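You operate a simulated robot arm through the tools that you are given. There is no shell and no other tool.

You are at the controls of a simulated robot arm. One attempt, no reset.

Task
Coat the red dipper's nut in two dips, till the dip panel shows 20 m or less owed.
Fine: first over well 1, then over the cooler well 3; by its handle, one press of the dip button each, hands clear while the lift runs; stand it back; the wax is at 70 C at most and its heater stays on. Set down upright: what you pick out.

It is judged by the outcome, as a careful person would: the job done as asked, and still so three seconds after it is handed in. It fails if anything else is knocked over, pushed out of place, dropped, spilled or broken.

Robot
A 6-joint arm with a fingered hand, fixed in place. Base frame: the origin is on the floor under the middle of its stand, x ahead of it, y to its left, z up. Readings come in m, rad, newtons and seconds.
With the tool pointing down near the work surface it reaches from about 0.34 to 0.82 m from the base axis. Its first joint turns from -2.897 to 2.897 rad. Payload 4 kg.
Tool frame: the origin (TCP) lies between the finger pads and is the grasp point; the fingertips stand 0.026 m ahead of it; z points along the fingers, y is the line along which they close. The gripper opens to 0.132 m; its body begins 0.073 m behind the TCP. The gripper is a hand of 5 fingers: y runs from the thumb to the fingers, the wrist lies at [0, 0, -0.239] in the tool frame.
Orientation is that of the tool frame in the base frame, as a unit quaternion [x, y, z, w]. With the fingers straight down and closing along the base's y, the tool's x points along the base's -x, its y along +y and its z along -z.

Tools
- The arm moves only by the tool send_rows. Its argument "commands" is a list of rows, each a list of 6 numbers: the shift along the base's x, y, z in m, then the turn, a rotation vector about the base's x, y, z in rad. In form: [[x, y, z, rx, ry, rz], ...]. A call has 1 to 20 rows; each row shifts and turns the commanded pose from where the row before left it. Each row takes 0.2 s and may step no farther than 0.05 m and 0.15 rad from the row before; otherwise, the whole call is refused. Where a pose cannot be reached the arm comes as near as it can. A force on the tool above 40 N (or 10 N above the force at the start of the call, whichever is more), or a blocked arm, ends the call early, and 0.2 s more pass. In this call time passes only in rows, and 0.2 s behind the last. The reply holds the time, the measured pose of the TCP, the force on the tool along the base axes, the opening and the grip force, in the units named above and with some noise, with the torque about the TCP (base axes, N m) and any sound that the robot's microphone picked up.
- Cameras (640 x 400 px; columns grow to the right, rows downward): "scene" is fixed at [0.2196, 0.4999, 1.3601]; the picture's right is [-0.75, -0.66, 0.00], its down [-0.32, 0.36, -0.88] and it looks along [0.58, -0.66, -0.48] (base axes); focal length 324 px, centre (320, 200). "wrist" rides on the gripper at [0.084, 0.002, -0.097] in the tool frame; the picture's right is [-0.02, 1.00, 0.00], its down [-0.75, -0.01, -0.66] and it looks along [-0.66, -0.01, 0.75] (tool axes); focal length 270 px, centre (320, 200). There is no depth. A picture from a camera that has moved, and an enlarged one, comes with that camera's place and axes in the base frame and with its lens.
- grab_frame(camera): a new picture of that camera. It takes no simulated time.
- curl_fingers(finger1, finger2, finger3, finger4, thumb_bend): sets how far each is bent, from 0 (flat) to 1 (curled in); at 0.3 the hand is open as for a grip, at 0.7 the pads meet at the TCP. One left out holds its place. A second passes; each finger stops where it meets its share of the squeeze, and holds until it gets a number again. It is the only way to open and close the hand. It gives what a move gives, with no picture; readings hold the bend of each and the force on the fingers (four entries, about 0 where the hand has none), thumb and palm.
- inspect(camera, box): a new picture of the part [left, top, right, bottom] of that camera's present view, enlarged. It takes no simulated time.
- job_done(): hands the job in; it is judged then, once.

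Nothing tells you positions but the pictures and the camera data. Unless the task says otherwise, let go and move clear before handing in.

The tools are called after "Emit:" as name(argument=value, ...) on one line, values as JSON. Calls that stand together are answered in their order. send_rows: Moves the arm, as the interface text tells. Its arguments: {"type":"object","properties":{"commands":{"type":"array","items":{"type":"array","items":{"type":"number"}}}},"required":["commands"]} The other tools are called the same way: curl_fingers (finger1, finger2, finger3, finger4, thumb_bend) moves the fingers one by one; grab_frame (camera) takes a picture; inspect (camera, box) takes an enlarged picture of a part of a camera's view; job_done () hands the job in.

At the start:

```text
clock: 0.0
position: [0.455, -0.1647, 1.191]
tcp_rot: [0.0, 1.0, 0.0, 0.0]
ft_force: [-0.9, -0.6, 0.3]
moment: [-0.04, -0.05, -0.05]
finger_gap: 0.1319
finger_force: 0.0
shape: jaw
bend: [0.3, 0.3, 0.3, 0.3, 0.3]
finger forces: [0.0, 0.0, 0.0, 0.1, 0.0, 0.0]
```

scene: 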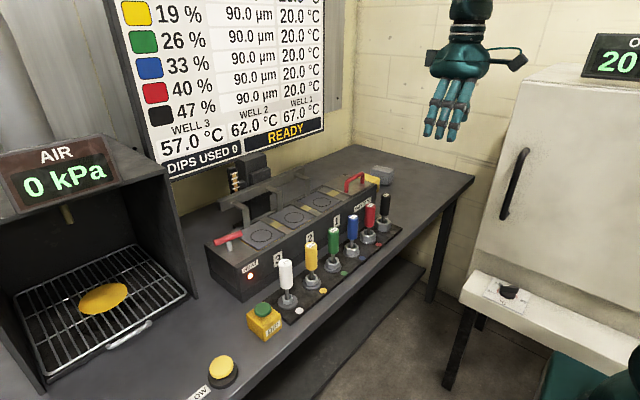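
wrist: 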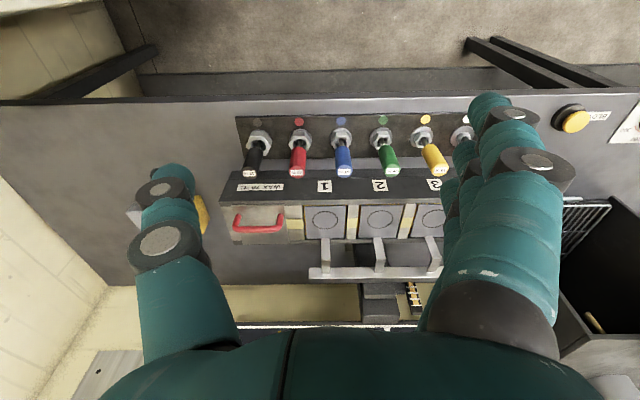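

I see a bench with six coloured dippers standing in a row in front of a three-well wax bath, a dip panel on the wall, a green/yellow button box, and an oven on the right. First I'll look closely at everything before moving.

Emit:
inspect(camera="scene", box=[100, 0, 360, 180])

Emit:
inspect(camera="scene", box=[200, 150, 420, 290])

Emit:
inspect(camera="scene", box=[180, 260, 340, 400])

Emit:
inspect(camera="wrist", box=[220, 100, 480, 300])

Emit:
inspect(camera="wrist", box=[440, 80, 640, 240])

```text
2.22 times, centred on (230, 90) of scene
camera zoom: at [0.2196, 0.4999, 1.3601], right [-0.75, -0.66, 0.0], down [-0.32, 0.36, -0.88], along [0.58, -0.66, -0.48], focal length 719 px, centre (520, 444)
```

zoom: 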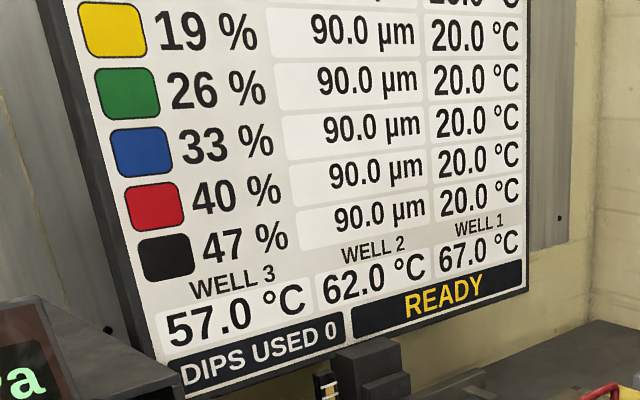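

```text
2.86 times, centred on (310, 220) of scene
camera zoom: at [0.2196, 0.4999, 1.3601], right [-0.75, -0.66, 0.0], down [-0.32, 0.36, -0.88], along [0.58, -0.66, -0.48], focal length 925 px, centre (349, 143)
```

zoom: 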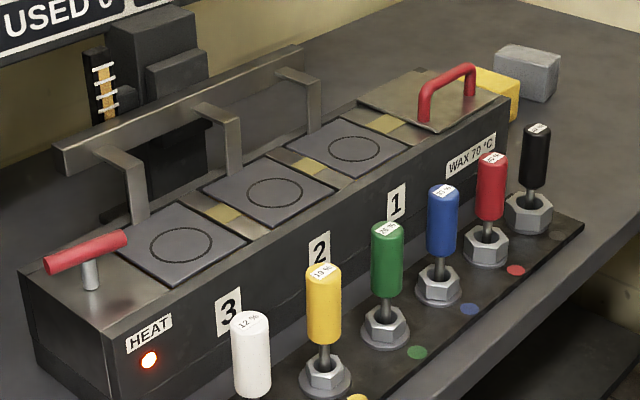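

```text
2.86 times, centred on (260, 330) of scene
camera zoom: at [0.2196, 0.4999, 1.3601], right [-0.75, -0.66, 0.0], down [-0.32, 0.36, -0.88], along [0.58, -0.66, -0.48], focal length 925 px, centre (491, -171)
```

zoom: 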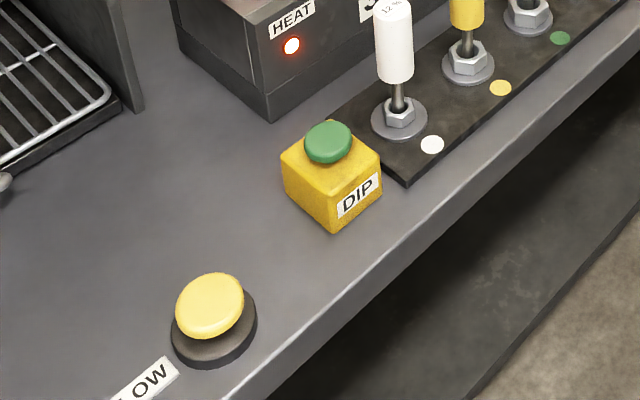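

```text
2.00 times, centred on (350, 200) of wrist
camera zoom: at [0.3702, -0.1621, 1.2885], right [0.02, 1.0, 0.0], down [0.75, -0.01, 0.66], along [0.66, -0.01, -0.75], focal length 541 px, centre (260, 200)
```

zoom: 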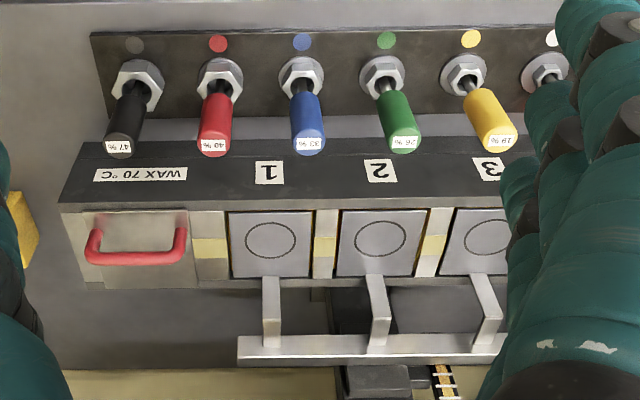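

```text
2.50 times, centred on (540, 160) of wrist
camera zoom: at [0.3702, -0.1621, 1.2885], right [0.02, 1.0, 0.0], down [0.75, -0.01, 0.66], along [0.66, -0.01, -0.75], focal length 676 px, centre (-230, 300)
```

zoom: 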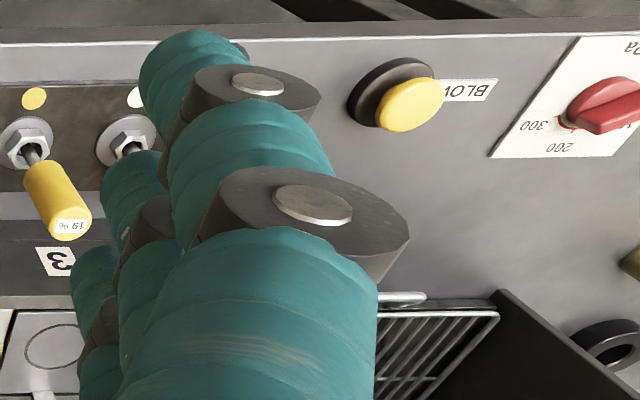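

The red dipper looks to be at about (0.65, -0.21), its handle top near z 0.90. The well plates are near x 0.79, z 0.875, with well 1 at y -0.16 and well 3 at y 0.08, and the DIP button is near (0.64, 0.20). I'll zoom in on the brackets, the hand and the panels before moving.

Emit:
inspect(camera="scene", box=[205, 165, 305, 228])

Emit:
inspect(camera="scene", box=[270, 165, 410, 253])

Emit:
inspect(camera="scene", box=[410, 0, 550, 150])

Emit:
inspect(camera="scene", box=[440, 20, 640, 330])

Emit:
inspect(camera="scene", box=[0, 130, 240, 400])

```text
6.35 times, centred on (255, 196) of scene
camera zoom: at [0.2196, 0.4999, 1.3601], right [-0.75, -0.66, 0.0], down [-0.32, 0.36, -0.88], along [0.58, -0.66, -0.48], focal length 2055 px, centre (733, 222)
```

zoom: 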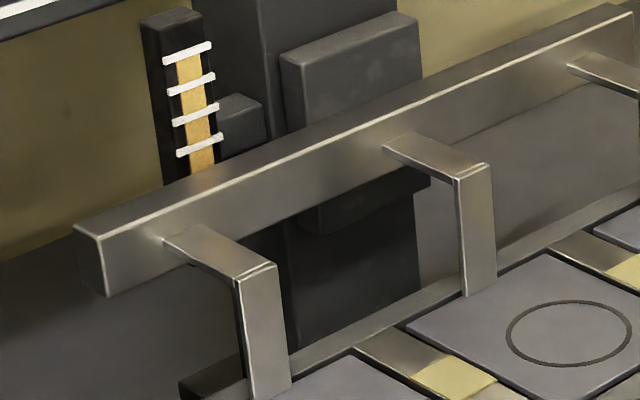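

```text
4.55 times, centred on (340, 209) of scene
camera zoom: at [0.2196, 0.4999, 1.3601], right [-0.75, -0.66, 0.0], down [-0.32, 0.36, -0.88], along [0.58, -0.66, -0.48], focal length 1471 px, centre (229, 159)
```

zoom: 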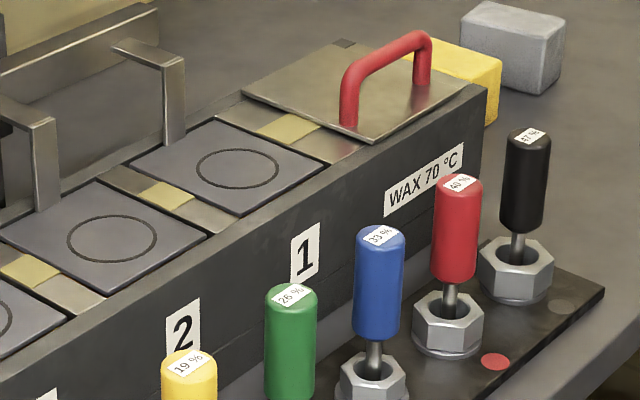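

```text
2.67 times, centred on (480, 75) of scene
camera zoom: at [0.2196, 0.4999, 1.3601], right [-0.75, -0.66, 0.0], down [-0.32, 0.36, -0.88], along [0.58, -0.66, -0.48], focal length 863 px, centre (-107, 533)
```

zoom: 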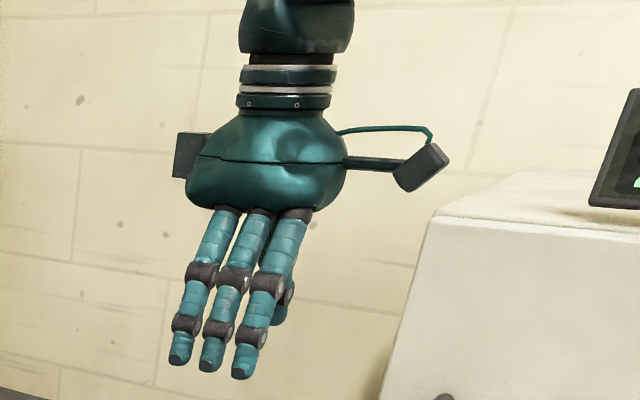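

```text
1.29 times, centred on (540, 175) of scene
camera zoom: at [0.2196, 0.4999, 1.3601], right [-0.75, -0.66, 0.0], down [-0.32, 0.36, -0.88], along [0.58, -0.66, -0.48], focal length 418 px, centre (36, 232)
```

zoom: 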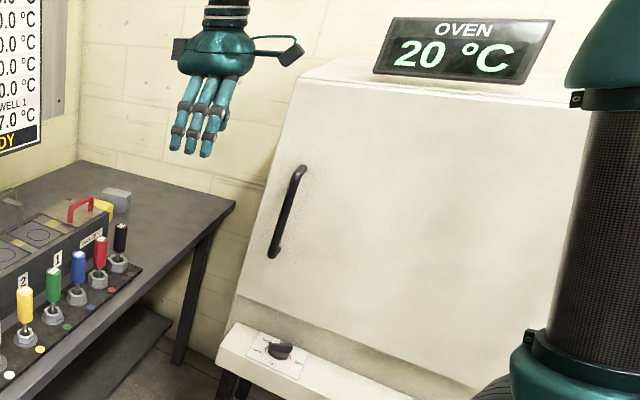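

```text
1.48 times, centred on (120, 265) of scene
camera zoom: at [0.2196, 0.4999, 1.3601], right [-0.75, -0.66, 0.0], down [-0.32, 0.36, -0.88], along [0.58, -0.66, -0.48], focal length 480 px, centre (616, 104)
```

zoom: 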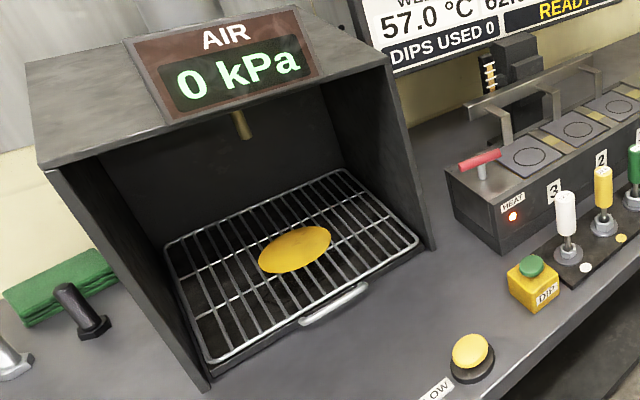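

The plates hang on brackets from a lift bar behind the wells, so a dipper stands on the circle and the lift takes it down. I'll turn the hand -90° about z, so it closes along x with the fingers between the neighbouring dippers, while moving over toward the red dipper.

Emit:
send_rows(commands=[[0.01318, -0.00394, -0.0064, 0, 0, -0.1428], [0.01318, -0.00394, -0.0064, 0, 0, -0.1428], [0.01318, -0.00394, -0.0064, 0, 0, -0.1428], [0.01318, -0.00394, -0.0064, 0, 0, -0.1428], [0.01318, -0.00394, -0.0064, 0, 0, -0.1428], [0.01318, -0.00394, -0.0064, 0, 0, -0.1428], [0.01318, -0.00394, -0.0064, 0, 0, -0.1428], [0.01318, -0.00394, -0.0064, 0, 0, -0.1428], [0.01318, -0.00394, -0.0064, 0, 0, -0.1428], [0.01318, -0.00394, -0.0064, 0, 0, -0.1428], [0.01318, -0.00394, -0.0064, 0, 0, -0.1428]])

Emit:
grab_frame(camera="scene")

Emit:
grab_frame(camera="wrist")

```text
clock: 2.4
position: [0.6001, -0.2069, 1.1204]
tcp_rot: [0.708, 0.706, -0.001, 0.0]
ft_force: [-0.4, -0.5, -0.2]
moment: [0.01, -0.02, 0.0]
finger_gap: 0.1321
finger_force: 0.0
shape: jaw
bend: [0.3, 0.3, 0.3, 0.3, 0.3]
finger forces: [0.1, 0.0, 0.0, 0.1, 0.0, 0.0]
```

```text
taken
```

scene: 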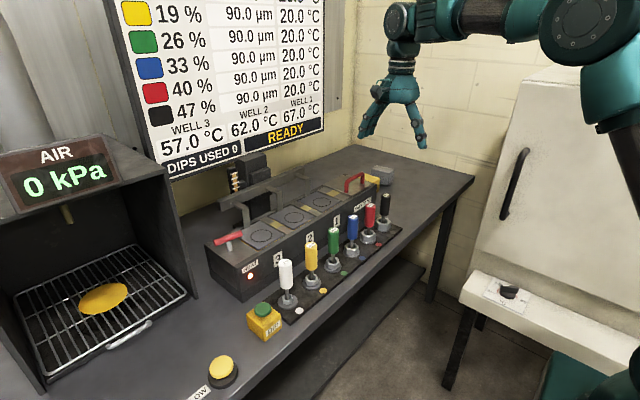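

```text
taken
camera wrist: at [0.6019, -0.1225, 1.2187], right [1.0, -0.02, 0.0], down [-0.02, -0.75, 0.66], along [-0.01, -0.66, -0.75], focal length 270 px, centre (320, 200)
```

wrist: 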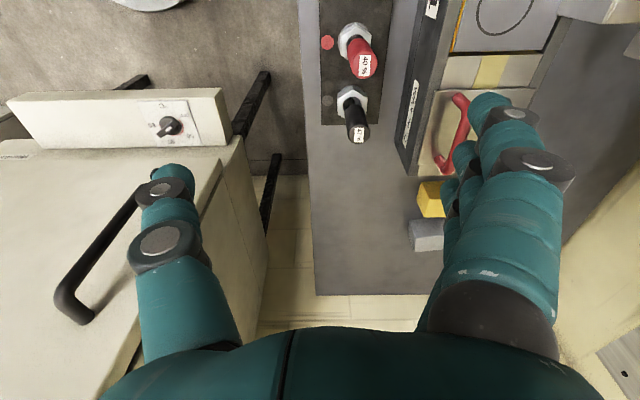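

The rotation worked and the oven is well clear to the side. With the hand still empty, I'll check that the arm can reach above well 1.

Emit:
send_rows(commands=[[0.0322, 0.0083, -0.0117, 0, 0, 0], [0.0322, 0.0083, -0.0117, 0, 0, 0], [0.0322, 0.0083, -0.0117, 0, 0, 0], [0.0322, 0.0083, -0.0117, 0, 0, 0], [0.0322, 0.0083, -0.0117, 0, 0, 0], [0.0322, 0.0083, -0.0117, 0, 0, 0]])

Emit:
grab_frame(camera="scene")

Emit:
grab_frame(camera="wrist")

```text
clock: 3.8
position: [0.7588, -0.1711, 1.0464]
tcp_rot: [0.707, 0.708, 0.0, 0.0]
ft_force: [-0.7, -0.4, 0.9]
moment: [-0.03, 0.01, -0.01]
finger_gap: 0.132
finger_force: 0.0
shape: jaw
bend: [0.3, 0.3, 0.3, 0.3, 0.3]
finger forces: [0.0, 0.1, 0.0, 0.0, 0.0, 0.0]
out of reach, approached as far as the arm can: row 5, 6
```

```text
taken
```

scene: 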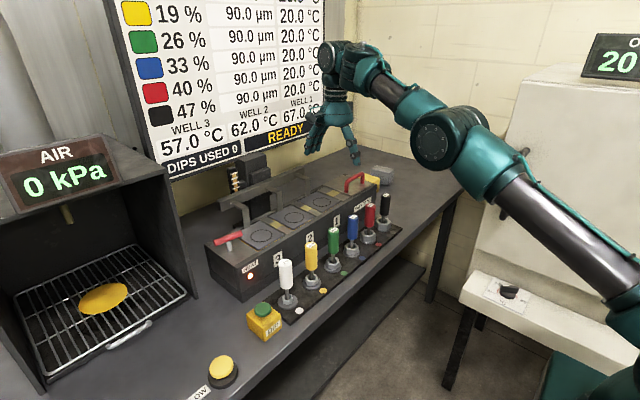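

```text
taken
camera wrist: at [0.7599, -0.0865, 1.1437], right [1.0, -0.02, 0.0], down [-0.01, -0.75, 0.66], along [-0.01, -0.66, -0.75], focal length 270 px, centre (320, 200)
```

wrist: 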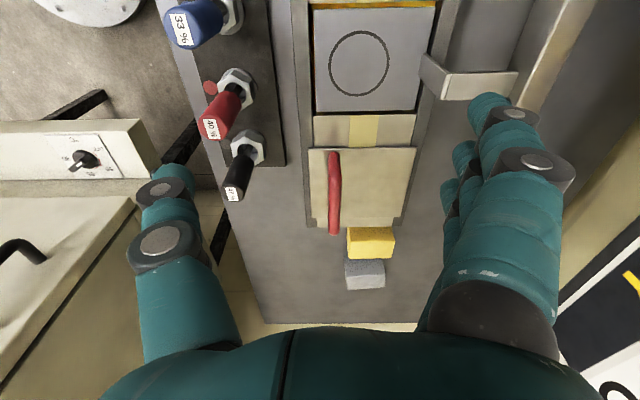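

Reach falls short at z 1.05, at about 0.778 m radius. I'll check how it improves lower down, with the fingertips still above the brackets.

Emit:
send_rows(commands=[[0, 0, -0.02, 0, 0, 0], [0, 0, -0.015, 0, 0, 0]])

Emit:
inspect(camera="scene", box=[250, 90, 410, 230])

```text
clock: 4.4
position: [0.76, -0.173, 1.0112]
tcp_rot: [0.706, 0.708, 0.0, 0.0]
ft_force: [-0.3, 0.4, -0.2]
moment: [0.03, -0.02, 0.01]
finger_gap: 0.1316
finger_force: 0.0
shape: jaw
bend: [0.3, 0.3, 0.3, 0.3, 0.3]
finger forces: [0.0, 0.0, 0.0, 0.0, 0.1, 0.0]
```

```text
2.86 times, centred on (330, 160) of scene
camera zoom: at [0.2196, 0.4999, 1.3601], right [-0.75, -0.66, 0.0], down [-0.32, 0.36, -0.88], along [0.58, -0.66, -0.48], focal length 925 px, centre (291, 314)
```

zoom: 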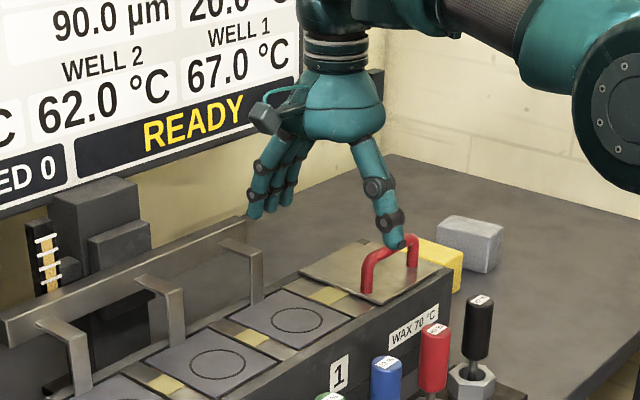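

The brackets are still below the fingertips. I'll push out toward well 1 to find the reach limit at this height.

Emit:
send_rows(commands=[[0.012, 0.006, -0.005, 0, 0, 0], [0.012, 0.006, -0.005, 0, 0, 0], [0.009, 0.003, 0, 0, 0, 0]])

Emit:
inspect(camera="scene", box=[250, 90, 410, 230])

Emit:
grab_frame(camera="wrist")

```text
clock: 5.2
position: [0.7801, -0.1596, 1.0001]
tcp_rot: [0.706, 0.708, 0.0, 0.0]
ft_force: [-0.3, 1.2, -1.0]
moment: [0.0, 0.01, 0.04]
finger_gap: 0.1319
finger_force: 0.0
shape: jaw
bend: [0.3, 0.3, 0.3, 0.3, 0.3]
finger forces: [0.1, 0.0, 0.1, 0.0, 0.0, 0.0]
out of reach, approached as far as the arm can: row 2, 3
```

```text
2.86 times, centred on (330, 160) of scene
camera zoom: at [0.2196, 0.4999, 1.3601], right [-0.75, -0.66, 0.0], down [-0.32, 0.36, -0.88], along [0.58, -0.66, -0.48], focal length 925 px, centre (291, 314)
```

zoom: 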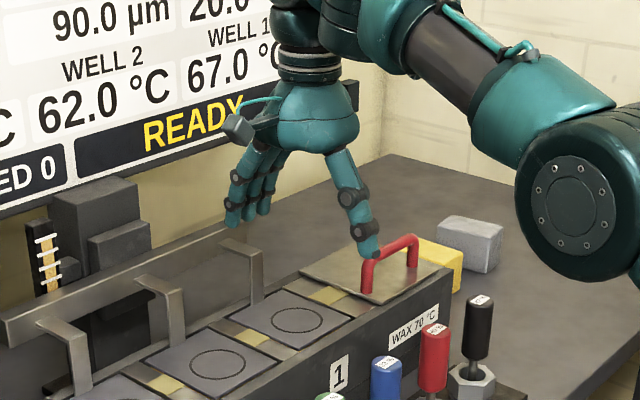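

```text
taken
camera wrist: at [0.7808, -0.0743, 1.0971], right [1.0, -0.02, 0.0], down [-0.01, -0.75, 0.66], along [-0.01, -0.66, -0.75], focal length 270 px, centre (320, 200)
```

wrist: 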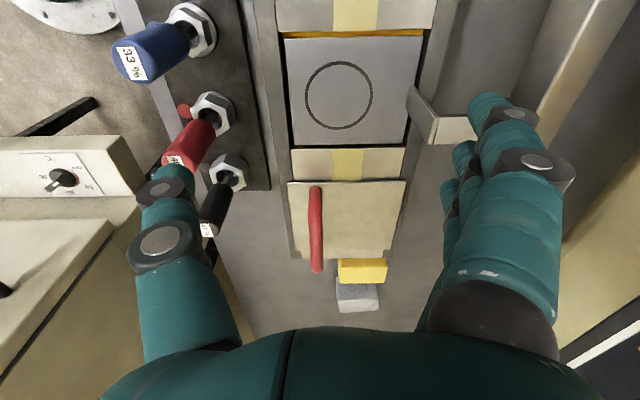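

At z 1.0 the reach is about 0.796 m radius, so well 1 (about 0.794, -0.157) will need only a slight tilt, and well 3 should be reachable directly. Now I'll go above the red dipper and half-close the hand.

Emit:
send_rows(commands=[[-0.03, -0.01, 0.03, 0, 0, 0], [-0.035, -0.013, 0.0, 0, 0, 0], [-0.035, -0.013, 0, 0, 0, 0], [-0.031, -0.012, -0.01, 0, 0, 0], [0, 0, -0.02, 0, 0, 0]])

Emit:
curl_fingers(finger1=0.48, finger2=0.48, finger3=0.48, finger4=0.48, thumb_bend=0.45)

Emit:
grab_frame(camera="wrist")

Emit:
inspect(camera="scene", box=[290, 110, 450, 260])

```text
clock: 6.4
position: [0.6483, -0.206, 0.9992]
tcp_rot: [0.707, 0.708, 0.0, 0.0]
ft_force: [0.4, 0.6, 0.1]
moment: [-0.01, -0.01, 0.0]
finger_gap: 0.1317
finger_force: 0.0
shape: jaw
bend: [0.3, 0.3, 0.3, 0.3, 0.3]
finger forces: [0.0, 0.0, 0.0, 0.0, 0.1, 0.1]
```

```text
clock: 7.4
position: [0.6476, -0.2059, 0.9975]
tcp_rot: [0.706, 0.708, 0.001, 0.0]
ft_force: [-0.4, -0.3, 0.2]
moment: [-0.03, -0.02, 0.04]
finger_gap: 0.0869
finger_force: 0.0
shape: fingers
bend: [0.48, 0.48, 0.48, 0.48, 0.45]
finger forces: [0.0, 0.0, 0.0, 0.1, 0.0, 0.0]
```

```text
taken
camera wrist: at [0.6489, -0.1212, 1.0968], right [1.0, -0.02, 0.0], down [-0.01, -0.75, 0.66], along [-0.01, -0.66, -0.75], focal length 270 px, centre (320, 200)
```

wrist: 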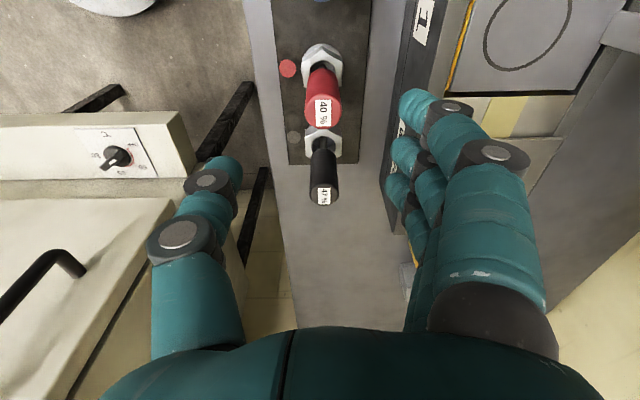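

```text
2.67 times, centred on (370, 185) of scene
camera zoom: at [0.2196, 0.4999, 1.3601], right [-0.75, -0.66, 0.0], down [-0.32, 0.36, -0.88], along [0.58, -0.66, -0.48], focal length 863 px, centre (187, 240)
```

zoom: 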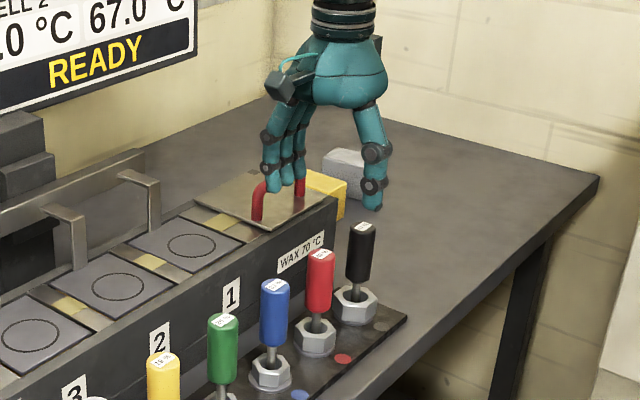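

The red dipper's axis is at about (0.649, -0.206), which lines up with the hand, and the half-closed fingers clear the bath front. I'll lower to grip height around the handle and check before closing.

Emit:
send_rows(commands=[[0.0015, 0, -0.03, 0, 0, 0], [0, 0, -0.03, 0, 0, 0], [0, 0, -0.02, 0, 0, 0]])

Emit:
grab_frame(camera="wrist")

Emit:
inspect(camera="scene", box=[310, 140, 430, 260])

```text
clock: 8.2
position: [0.6481, -0.2063, 0.9177]
tcp_rot: [0.706, 0.708, 0.0, 0.0]
ft_force: [-1.4, -0.1, 0.1]
moment: [0.03, -0.02, 0.03]
finger_gap: 0.0869
finger_force: 0.2
shape: fingers
bend: [0.48, 0.48, 0.48, 0.48, 0.45]
finger forces: [0.0, 0.0, 0.0, 0.0, 0.1, 0.0]
```

```text
taken
camera wrist: at [0.649, -0.1206, 1.016], right [1.0, -0.02, 0.0], down [-0.01, -0.75, 0.66], along [-0.01, -0.66, -0.75], focal length 270 px, centre (320, 200)
```

wrist: 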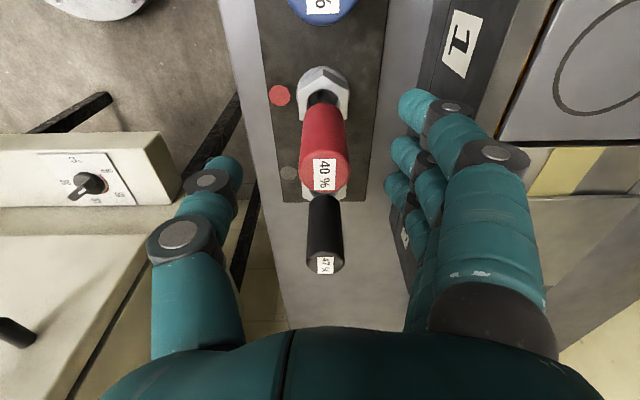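

```text
3.33 times, centred on (370, 200) of scene
camera zoom: at [0.2196, 0.4999, 1.3601], right [-0.75, -0.66, 0.0], down [-0.32, 0.36, -0.88], along [0.58, -0.66, -0.48], focal length 1079 px, centre (153, 200)
```

zoom: 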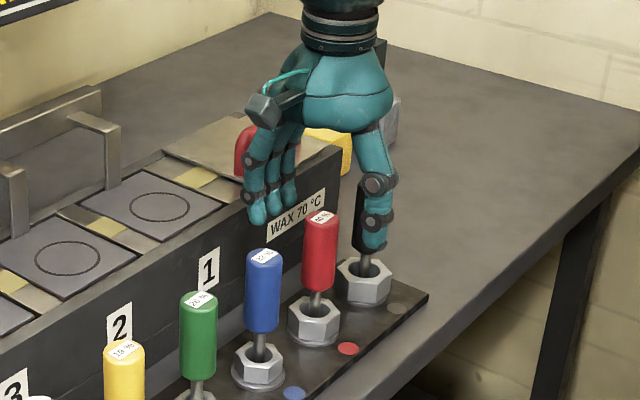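

The alignment is good, with the handle centred between fingers and thumb. I'll lower the last 4 cm and close the two middle fingers and the thumb on the handle.

Emit:
send_rows(commands=[[0.001, 0, -0.022, 0, 0, 0], [0, 0, -0.02, 0, 0, 0]])

Emit:
grab_frame(camera="wrist")

Emit:
inspect(camera="scene", box=[310, 140, 430, 260])

```text
clock: 8.8
position: [0.6505, -0.2088, 0.8771]
tcp_rot: [0.707, 0.708, 0.0, 0.0]
ft_force: [0.0, 0.0, -0.2]
moment: [-0.06, 0.01, 0.02]
finger_gap: 0.087
finger_force: 0.3
shape: fingers
bend: [0.48, 0.48, 0.48, 0.48, 0.45]
finger forces: [0.1, 0.1, 0.0, 0.0, 0.0, 0.0]
```

```text
taken
camera wrist: at [0.6515, -0.1231, 0.9749], right [1.0, -0.02, 0.0], down [-0.01, -0.75, 0.66], along [-0.01, -0.66, -0.75], focal length 270 px, centre (320, 200)
```

wrist: 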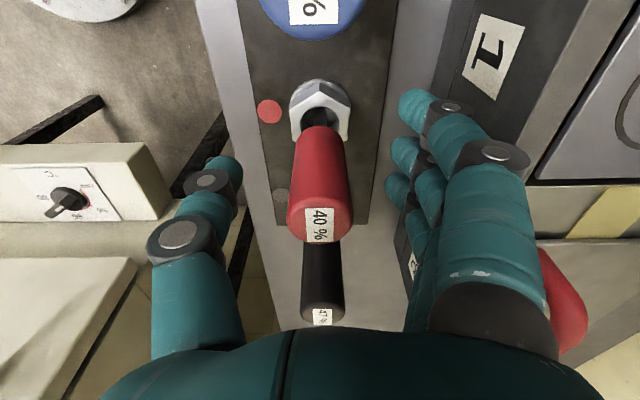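

```text
3.33 times, centred on (370, 200) of scene
camera zoom: at [0.2196, 0.4999, 1.3601], right [-0.75, -0.66, 0.0], down [-0.32, 0.36, -0.88], along [0.58, -0.66, -0.48], focal length 1079 px, centre (153, 200)
```

zoom: 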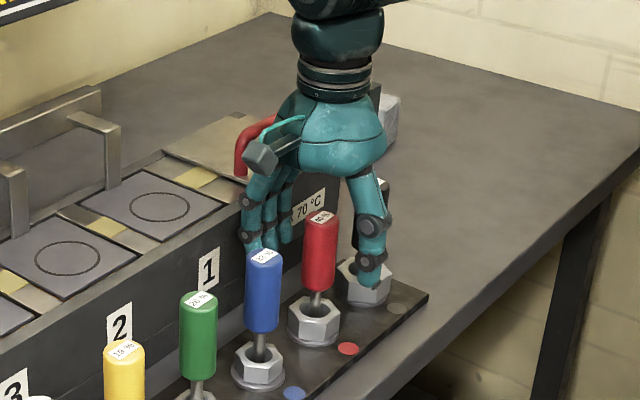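

Everything is where I want it. I'll close in two stages.

Emit:
curl_fingers(finger2=0.58, finger3=0.58, thumb_bend=0.57)

Emit:
grab_frame(camera="wrist")

Emit:
inspect(camera="scene", box=[330, 170, 410, 250])

```text
clock: 9.8
position: [0.6498, -0.207, 0.8767]
tcp_rot: [0.706, 0.708, -0.001, 0.0]
ft_force: [0.2, -0.3, 0.0]
moment: [0.0, -0.02, 0.01]
finger_gap: 0.0697
finger_force: 0.0
shape: fingers
bend: [0.48, 0.57, 0.57, 0.48, 0.56]
finger forces: [0.1, 0.0, 0.0, 0.0, 0.0, 0.0]
```

```text
taken
camera wrist: at [0.6515, -0.1231, 0.9749], right [1.0, -0.02, 0.0], down [-0.01, -0.75, 0.66], along [-0.01, -0.66, -0.75], focal length 270 px, centre (320, 200)
```

wrist: 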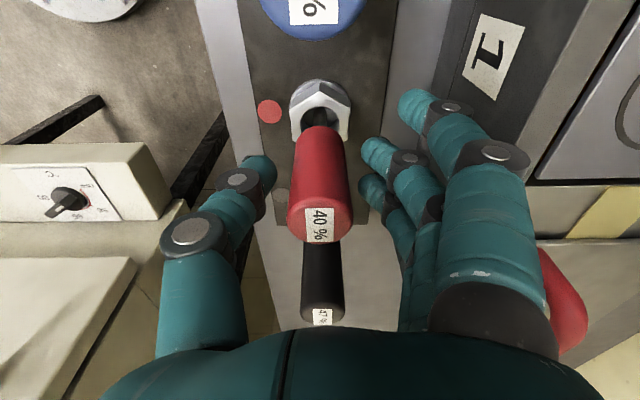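

```text
5.00 times, centred on (370, 210) of scene
camera zoom: at [0.2196, 0.4999, 1.3601], right [-0.75, -0.66, 0.0], down [-0.32, 0.36, -0.88], along [0.58, -0.66, -0.48], focal length 1618 px, centre (70, 150)
```

zoom: 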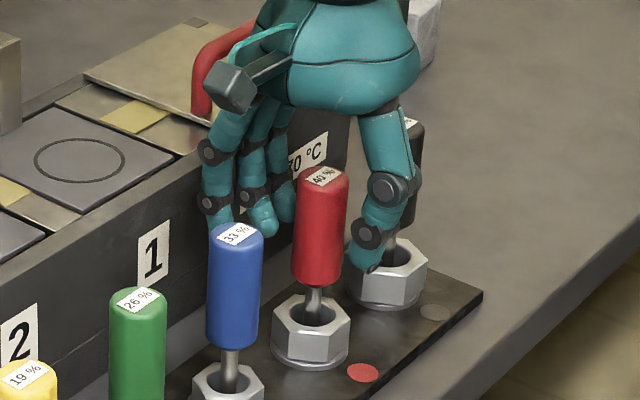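

The gaps on both sides are even. Now I'll close to grip.

Emit:
curl_fingers(finger2=0.78, finger3=0.78, thumb_bend=0.78)

Emit:
grab_frame(camera="wrist")

Emit:
inspect(camera="scene", box=[330, 170, 410, 250])

```text
clock: 10.8
position: [0.6493, -0.2076, 0.8767]
tcp_rot: [0.706, 0.708, 0.0, 0.0]
ft_force: [0.6, 1.1, -0.7]
moment: [-0.03, -0.03, -0.01]
finger_gap: 0.0579
finger_force: 19.3
shape: fingers
bend: [0.48, 0.67, 0.65, 0.48, 0.67]
finger forces: [0.1, 9.7, 10.1, 0.0, 18.6, 0.0]
```

```text
taken
camera wrist: at [0.6515, -0.1231, 0.9749], right [1.0, -0.02, 0.0], down [-0.01, -0.75, 0.66], along [-0.01, -0.66, -0.75], focal length 270 px, centre (320, 200)
```

wrist: 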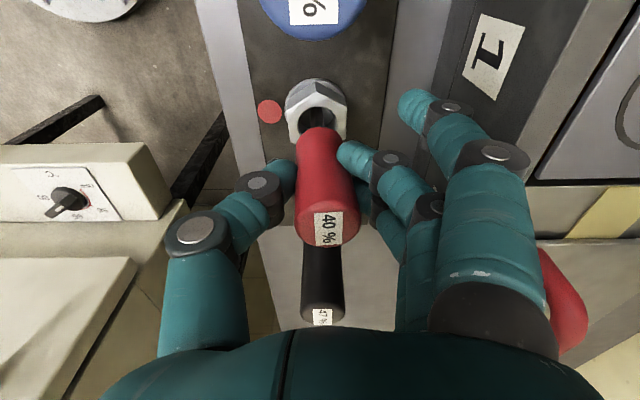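

```text
5.00 times, centred on (370, 210) of scene
camera zoom: at [0.2196, 0.4999, 1.3601], right [-0.75, -0.66, 0.0], down [-0.32, 0.36, -0.88], along [0.58, -0.66, -0.48], focal length 1618 px, centre (70, 150)
```

zoom: 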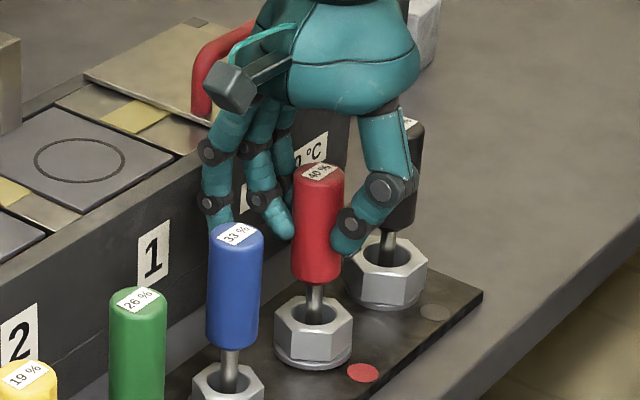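

The grip is firm, about 10 N on each finger and 19 N on the thumb, and the dipper leans only slightly. I'll lift a little and verify.

Emit:
send_rows(commands=[[0, 0, 0.01, 0, 0, 0], [0, 0, 0.02, 0, 0, 0], [0, 0, 0.02, 0, 0, 0]])

Emit:
grab_frame(camera="wrist")

Emit:
inspect(camera="scene", box=[320, 150, 420, 250])

```text
clock: 11.6
position: [0.65, -0.208, 0.927]
tcp_rot: [0.706, 0.708, 0.0, 0.0]
ft_force: [-0.7, -0.8, -2.6]
moment: [0.02, 0.0, -0.02]
finger_gap: 0.0581
finger_force: 18.4
shape: fingers
bend: [0.48, 0.67, 0.65, 0.48, 0.67]
finger forces: [0.1, 9.8, 10.2, 0.1, 18.6, 0.0]
```

```text
taken
camera wrist: at [0.6511, -0.1226, 1.0255], right [1.0, -0.02, 0.0], down [-0.01, -0.75, 0.66], along [-0.01, -0.66, -0.75], focal length 270 px, centre (320, 200)
```

wrist: 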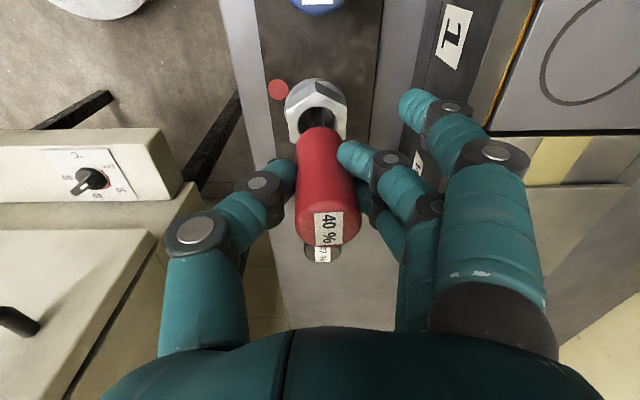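

```text
4.00 times, centred on (370, 200) of scene
camera zoom: at [0.2196, 0.4999, 1.3601], right [-0.75, -0.66, 0.0], down [-0.32, 0.36, -0.88], along [0.58, -0.66, -0.48], focal length 1295 px, centre (120, 200)
```

zoom: 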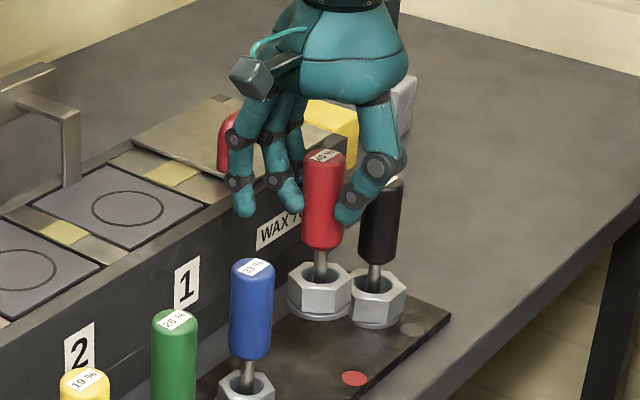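

It lifts cleanly, at about 2.5 N. I'll carry it up and across toward well 1, adding a 4° tilt that both rights the dipper and extends the reach.

Emit:
send_rows(commands=[[0, 0, 0.037, 0, 0, 0], [0, 0, 0.037, 0, 0, 0], [0, 0, 0.03, 0, 0, 0], [0.02, 0.016, 0, 0, -0.0233, 0], [0.02, 0.016, 0, 0, -0.0233, 0], [0.02, 0.016, 0, 0, -0.0233, 0], [0.01, 0, -0.013, 0, 0, 0], [0.02, 0, -0.013, 0, 0, 0]])

Emit:
grab_frame(camera="wrist")

Emit:
inspect(camera="scene", box=[260, 110, 420, 230])

```text
clock: 13.4
position: [0.74, -0.159, 1.0056]
tcp_rot: [0.707, 0.707, 0.025, 0.025]
ft_force: [0.0, 0.4, -3.1]
moment: [-0.03, 0.0, 0.03]
finger_gap: 0.058
finger_force: 19.2
shape: fingers
bend: [0.48, 0.67, 0.65, 0.48, 0.67]
finger forces: [0.0, 9.9, 10.2, 0.1, 18.6, 0.0]
```

```text
taken
camera wrist: at [0.7345, -0.0741, 1.1038], right [1.0, -0.02, 0.07], down [-0.06, -0.75, 0.66], along [0.04, -0.66, -0.75], focal length 270 px, centre (320, 200)
```

wrist: 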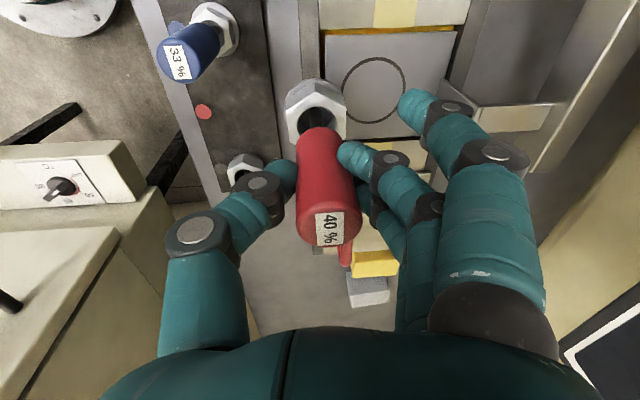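

```text
3.33 times, centred on (340, 170) of scene
camera zoom: at [0.2196, 0.4999, 1.3601], right [-0.75, -0.66, 0.0], down [-0.32, 0.36, -0.88], along [0.58, -0.66, -0.48], focal length 1079 px, centre (253, 300)
```

zoom: 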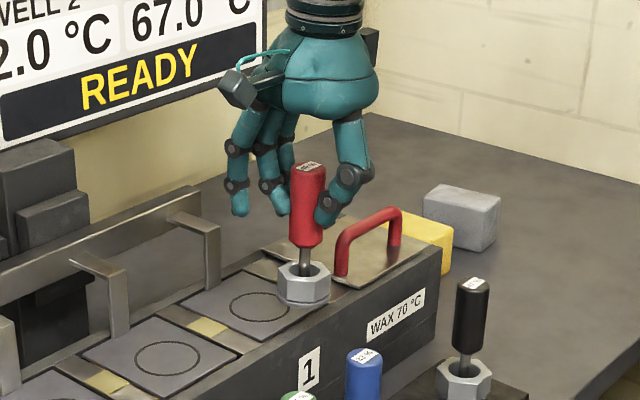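

The dipper hangs nearly upright over the front of plate 1. I'll move out to above the circle and check before lowering.

Emit:
send_rows(commands=[[0.02, 0, -0.004, 0, 0, 0], [0.02, 0, -0.004, 0, 0, 0], [0.011, 0, -0.003, 0, 0, 0]])

Emit:
grab_frame(camera="wrist")

Emit:
inspect(camera="scene", box=[280, 140, 380, 220])

```text
clock: 14.2
position: [0.7835, -0.1636, 0.993]
tcp_rot: [0.706, 0.708, 0.024, 0.025]
ft_force: [0.5, 0.3, -3.1]
moment: [0.0, 0.02, 0.01]
finger_gap: 0.0577
finger_force: 19.3
shape: fingers
bend: [0.48, 0.67, 0.65, 0.48, 0.67]
finger forces: [0.0, 10.1, 10.4, 0.1, 18.6, 0.1]
out of reach, approached as far as the arm can: row 3
```

```text
taken
camera wrist: at [0.7777, -0.0776, 1.0902], right [1.0, -0.02, 0.07], down [-0.06, -0.75, 0.66], along [0.04, -0.66, -0.75], focal length 270 px, centre (320, 200)
```

wrist: 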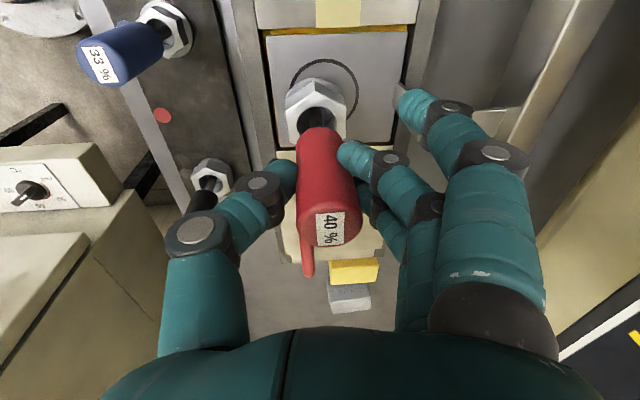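

```text
5.00 times, centred on (330, 180) of scene
camera zoom: at [0.2196, 0.4999, 1.3601], right [-0.75, -0.66, 0.0], down [-0.32, 0.36, -0.88], along [0.58, -0.66, -0.48], focal length 1618 px, centre (270, 300)
```

zoom: 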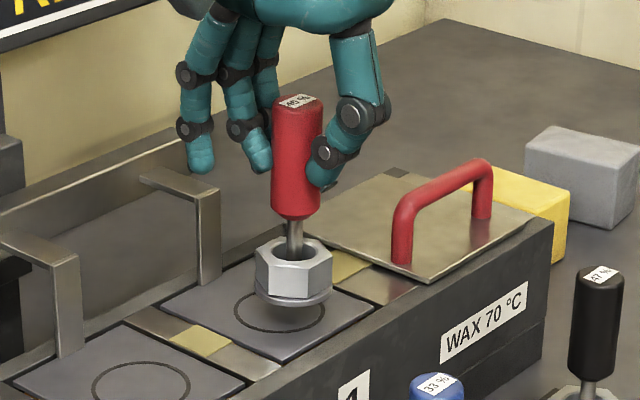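

The nut needs to go about 8 mm further in +x to sit on the circle. I'll try inching out and down, where reach is better.

Emit:
send_rows(commands=[[0.004, 0.0, -0.004, 0, 0, 0], [0.0045, 0.001, -0.002, 0, 0, 0]])

Emit:
inspect(camera="scene", box=[280, 140, 380, 220])

Emit:
grab_frame(camera="wrist")

```text
clock: 14.8
position: [0.7924, -0.1688, 0.9886]
tcp_rot: [0.707, 0.707, 0.019, 0.029]
ft_force: [0.0, -0.1, -2.1]
moment: [0.01, 0.01, 0.02]
finger_gap: 0.0578
finger_force: 19.8
shape: fingers
bend: [0.48, 0.67, 0.65, 0.48, 0.67]
finger forces: [0.0, 10.1, 10.6, 0.0, 18.5, 0.1]
out of reach, approached as far as the arm can: row 2
```

```text
5.00 times, centred on (330, 180) of scene
camera zoom: at [0.2196, 0.4999, 1.3601], right [-0.75, -0.66, 0.0], down [-0.32, 0.36, -0.88], along [0.58, -0.66, -0.48], focal length 1618 px, centre (270, 300)
```

zoom: 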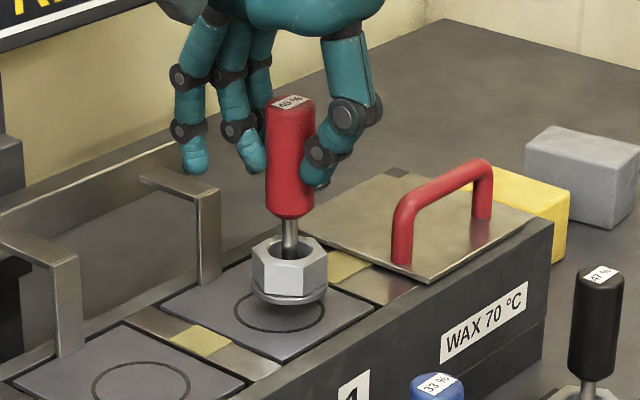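

```text
taken
camera wrist: at [0.7872, -0.0808, 1.0846], right [1.0, -0.02, 0.07], down [-0.06, -0.74, 0.67], along [0.04, -0.67, -0.74], focal length 270 px, centre (320, 200)
```

wrist: 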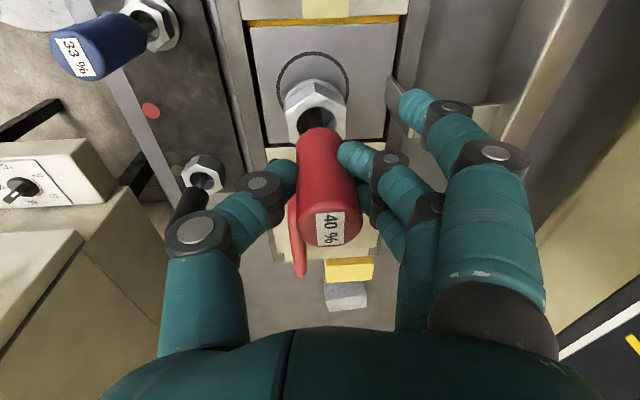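

The arm is at its limit and drifted in -y. I'll tilt a couple of degrees more and shift +y by 9 mm, to put the nut over the circle comfortably within reach.

Emit:
send_rows(commands=[[-0.0015, 0.003, -0.001, 0, -0.0133, 0], [-0.0015, 0.003, -0.001, 0, -0.0133, 0], [-0.0015, 0.003, -0.001, 0, -0.0133, 0]])

Emit:
inspect(camera="scene", box=[280, 140, 380, 220])

Emit:
grab_frame(camera="wrist")

```text
clock: 15.6
position: [0.7879, -0.1536, 0.9842]
tcp_rot: [0.706, 0.706, 0.038, 0.038]
ft_force: [0.1, 1.3, -2.1]
moment: [0.03, 0.01, 0.01]
finger_gap: 0.0576
finger_force: 19.3
shape: fingers
bend: [0.48, 0.67, 0.65, 0.48, 0.67]
finger forces: [0.0, 10.3, 10.5, 0.1, 18.4, 0.1]
```

```text
5.00 times, centred on (330, 180) of scene
camera zoom: at [0.2196, 0.4999, 1.3601], right [-0.75, -0.66, 0.0], down [-0.32, 0.36, -0.88], along [0.58, -0.66, -0.48], focal length 1618 px, centre (270, 300)
```

zoom: 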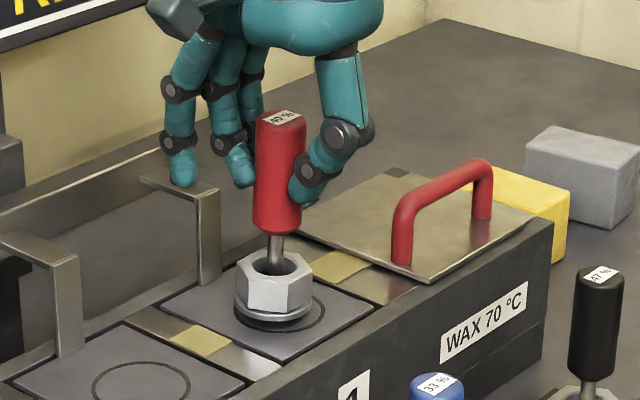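

```text
taken
camera wrist: at [0.7789, -0.0687, 1.0811], right [0.99, -0.02, 0.11], down [-0.09, -0.75, 0.65], along [0.07, -0.66, -0.75], focal length 270 px, centre (320, 200)
```

wrist: 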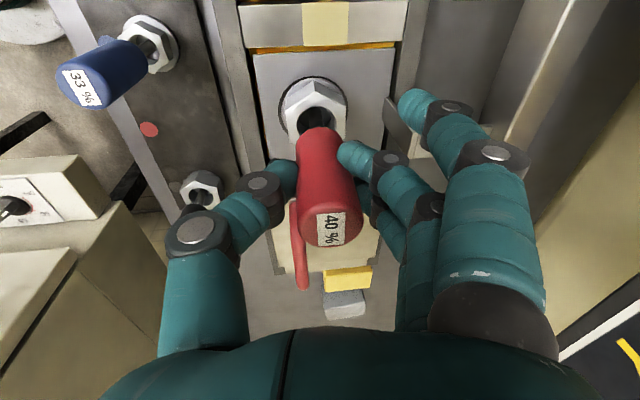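

I have the orientation back and the nut is almost on the circle, about 6 mm too far in +y. I'll correct that and lower gently.

Emit:
send_rows(commands=[[-0.002, -0.006, 0, 0, 0, 0], [0, 0, -0.002, 0, 0, 0]])

Emit:
inspect(camera="scene", box=[295, 165, 360, 215])

Emit:
inspect(camera="wrist", box=[220, 40, 440, 170])

```text
clock: 16.2
position: [0.7852, -0.1596, 0.9811]
tcp_rot: [0.705, 0.707, 0.038, 0.039]
ft_force: [-0.1, 0.3, -2.1]
moment: [0.0, 0.03, 0.0]
finger_gap: 0.0576
finger_force: 19.9
shape: fingers
bend: [0.48, 0.67, 0.65, 0.48, 0.67]
finger forces: [0.0, 10.2, 10.6, 0.0, 18.4, 0.0]
```

```text
8.00 times, centred on (328, 190) of scene
camera zoom: at [0.2196, 0.4999, 1.3601], right [-0.75, -0.66, 0.0], down [-0.32, 0.36, -0.88], along [0.58, -0.66, -0.48], focal length 2589 px, centre (260, 280)
```

zoom: 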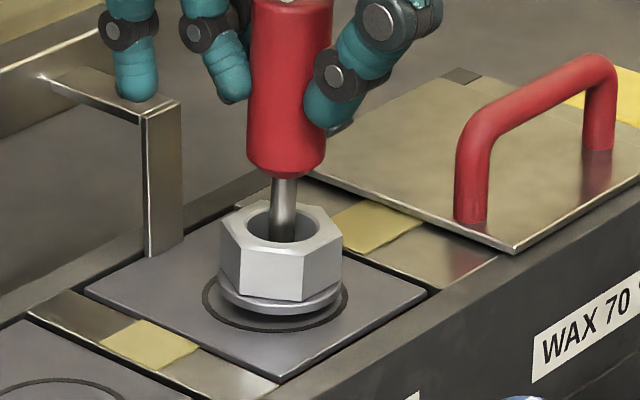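

```text
2.91 times, centred on (330, 105) of wrist
camera zoom: at [0.7767, -0.0744, 1.0789], right [0.99, -0.02, 0.11], down [-0.09, -0.75, 0.65], along [0.07, -0.66, -0.75], focal length 786 px, centre (291, 476)
```

zoom: 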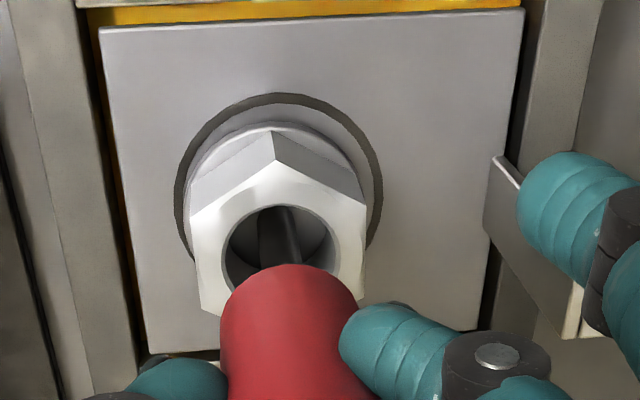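

The nut is nearly concentric with the circle, hovering a few millimetres above it. I'll lower to contact.

Emit:
send_rows(commands=[[0.001, 0.001, -0.0015, 0, 0, 0], [0, 0, -0.0015, 0, 0, 0]])

Emit:
inspect(camera="scene", box=[295, 165, 360, 215])

```text
clock: 16.8
position: [0.7867, -0.1576, 0.979]
tcp_rot: [0.705, 0.707, 0.039, 0.039]
ft_force: [0.2, 0.6, -2.6]
moment: [0.01, 0.04, 0.0]
finger_gap: 0.0577
finger_force: 19.6
shape: fingers
bend: [0.48, 0.67, 0.65, 0.48, 0.67]
finger forces: [0.0, 10.1, 10.6, 0.0, 18.4, 0.1]
```

```text
8.00 times, centred on (328, 190) of scene
camera zoom: at [0.2196, 0.4999, 1.3601], right [-0.75, -0.66, 0.0], down [-0.32, 0.36, -0.88], along [0.58, -0.66, -0.48], focal length 2589 px, centre (260, 280)
```

zoom: 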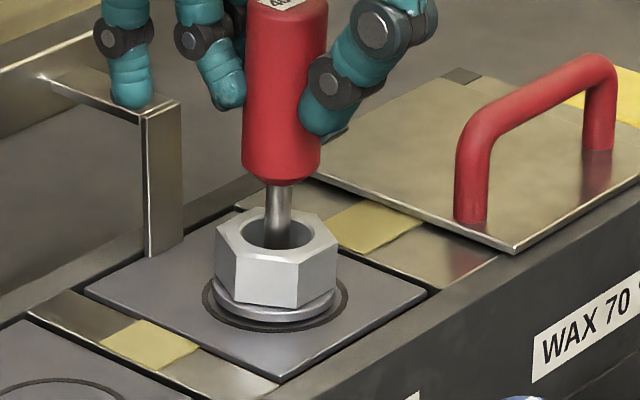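

It's centred. I'll continue down until the force shows contact.

Emit:
send_rows(commands=[[0, 0, -0.0012, 0, 0, 0], [0, 0, -0.0012, 0, 0, 0]])

Emit:
inspect(camera="scene", box=[295, 165, 360, 215])

```text
clock: 17.4
position: [0.7873, -0.1579, 0.9756]
tcp_rot: [0.705, 0.707, 0.038, 0.038]
ft_force: [0.3, 0.0, -3.4]
moment: [0.02, 0.02, -0.03]
finger_gap: 0.0577
finger_force: 19.4
shape: fingers
bend: [0.48, 0.67, 0.65, 0.48, 0.67]
finger forces: [0.0, 10.2, 10.6, 0.0, 18.4, 0.0]
```

```text
8.00 times, centred on (328, 190) of scene
camera zoom: at [0.2196, 0.4999, 1.3601], right [-0.75, -0.66, 0.0], down [-0.32, 0.36, -0.88], along [0.58, -0.66, -0.48], focal length 2589 px, centre (260, 280)
```

zoom: 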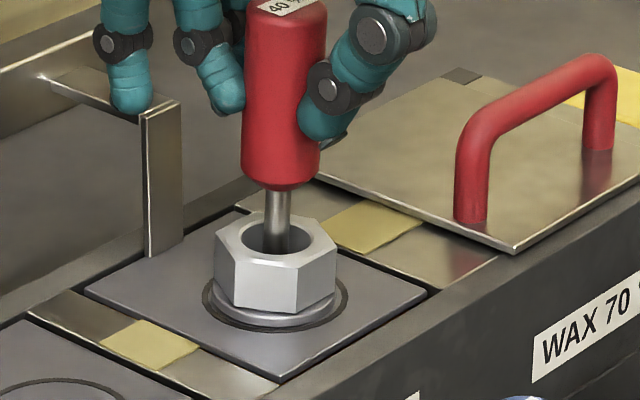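

No contact yet. I'll take a bit more.

Emit:
send_rows(commands=[[0, 0, -0.001, 0, 0, 0], [0, 0, -0.001, 0, 0, 0]])

Emit:
inspect(camera="scene", box=[295, 165, 360, 215])

```text
clock: 18.0
position: [0.7881, -0.1576, 0.9754]
tcp_rot: [0.706, 0.706, 0.04, 0.039]
ft_force: [1.1, 1.7, 2.7]
moment: [-0.01, -0.04, -0.04]
finger_gap: 0.0573
finger_force: 20.6
shape: fingers
bend: [0.48, 0.67, 0.65, 0.48, 0.68]
finger forces: [0.0, 11.7, 11.4, 0.0, 18.8, 0.1]
```

```text
8.00 times, centred on (328, 190) of scene
camera zoom: at [0.2196, 0.4999, 1.3601], right [-0.75, -0.66, 0.0], down [-0.32, 0.36, -0.88], along [0.58, -0.66, -0.48], focal length 2589 px, centre (260, 280)
```

zoom: 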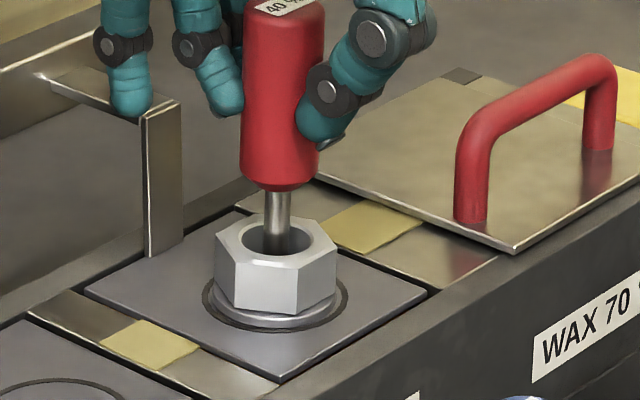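

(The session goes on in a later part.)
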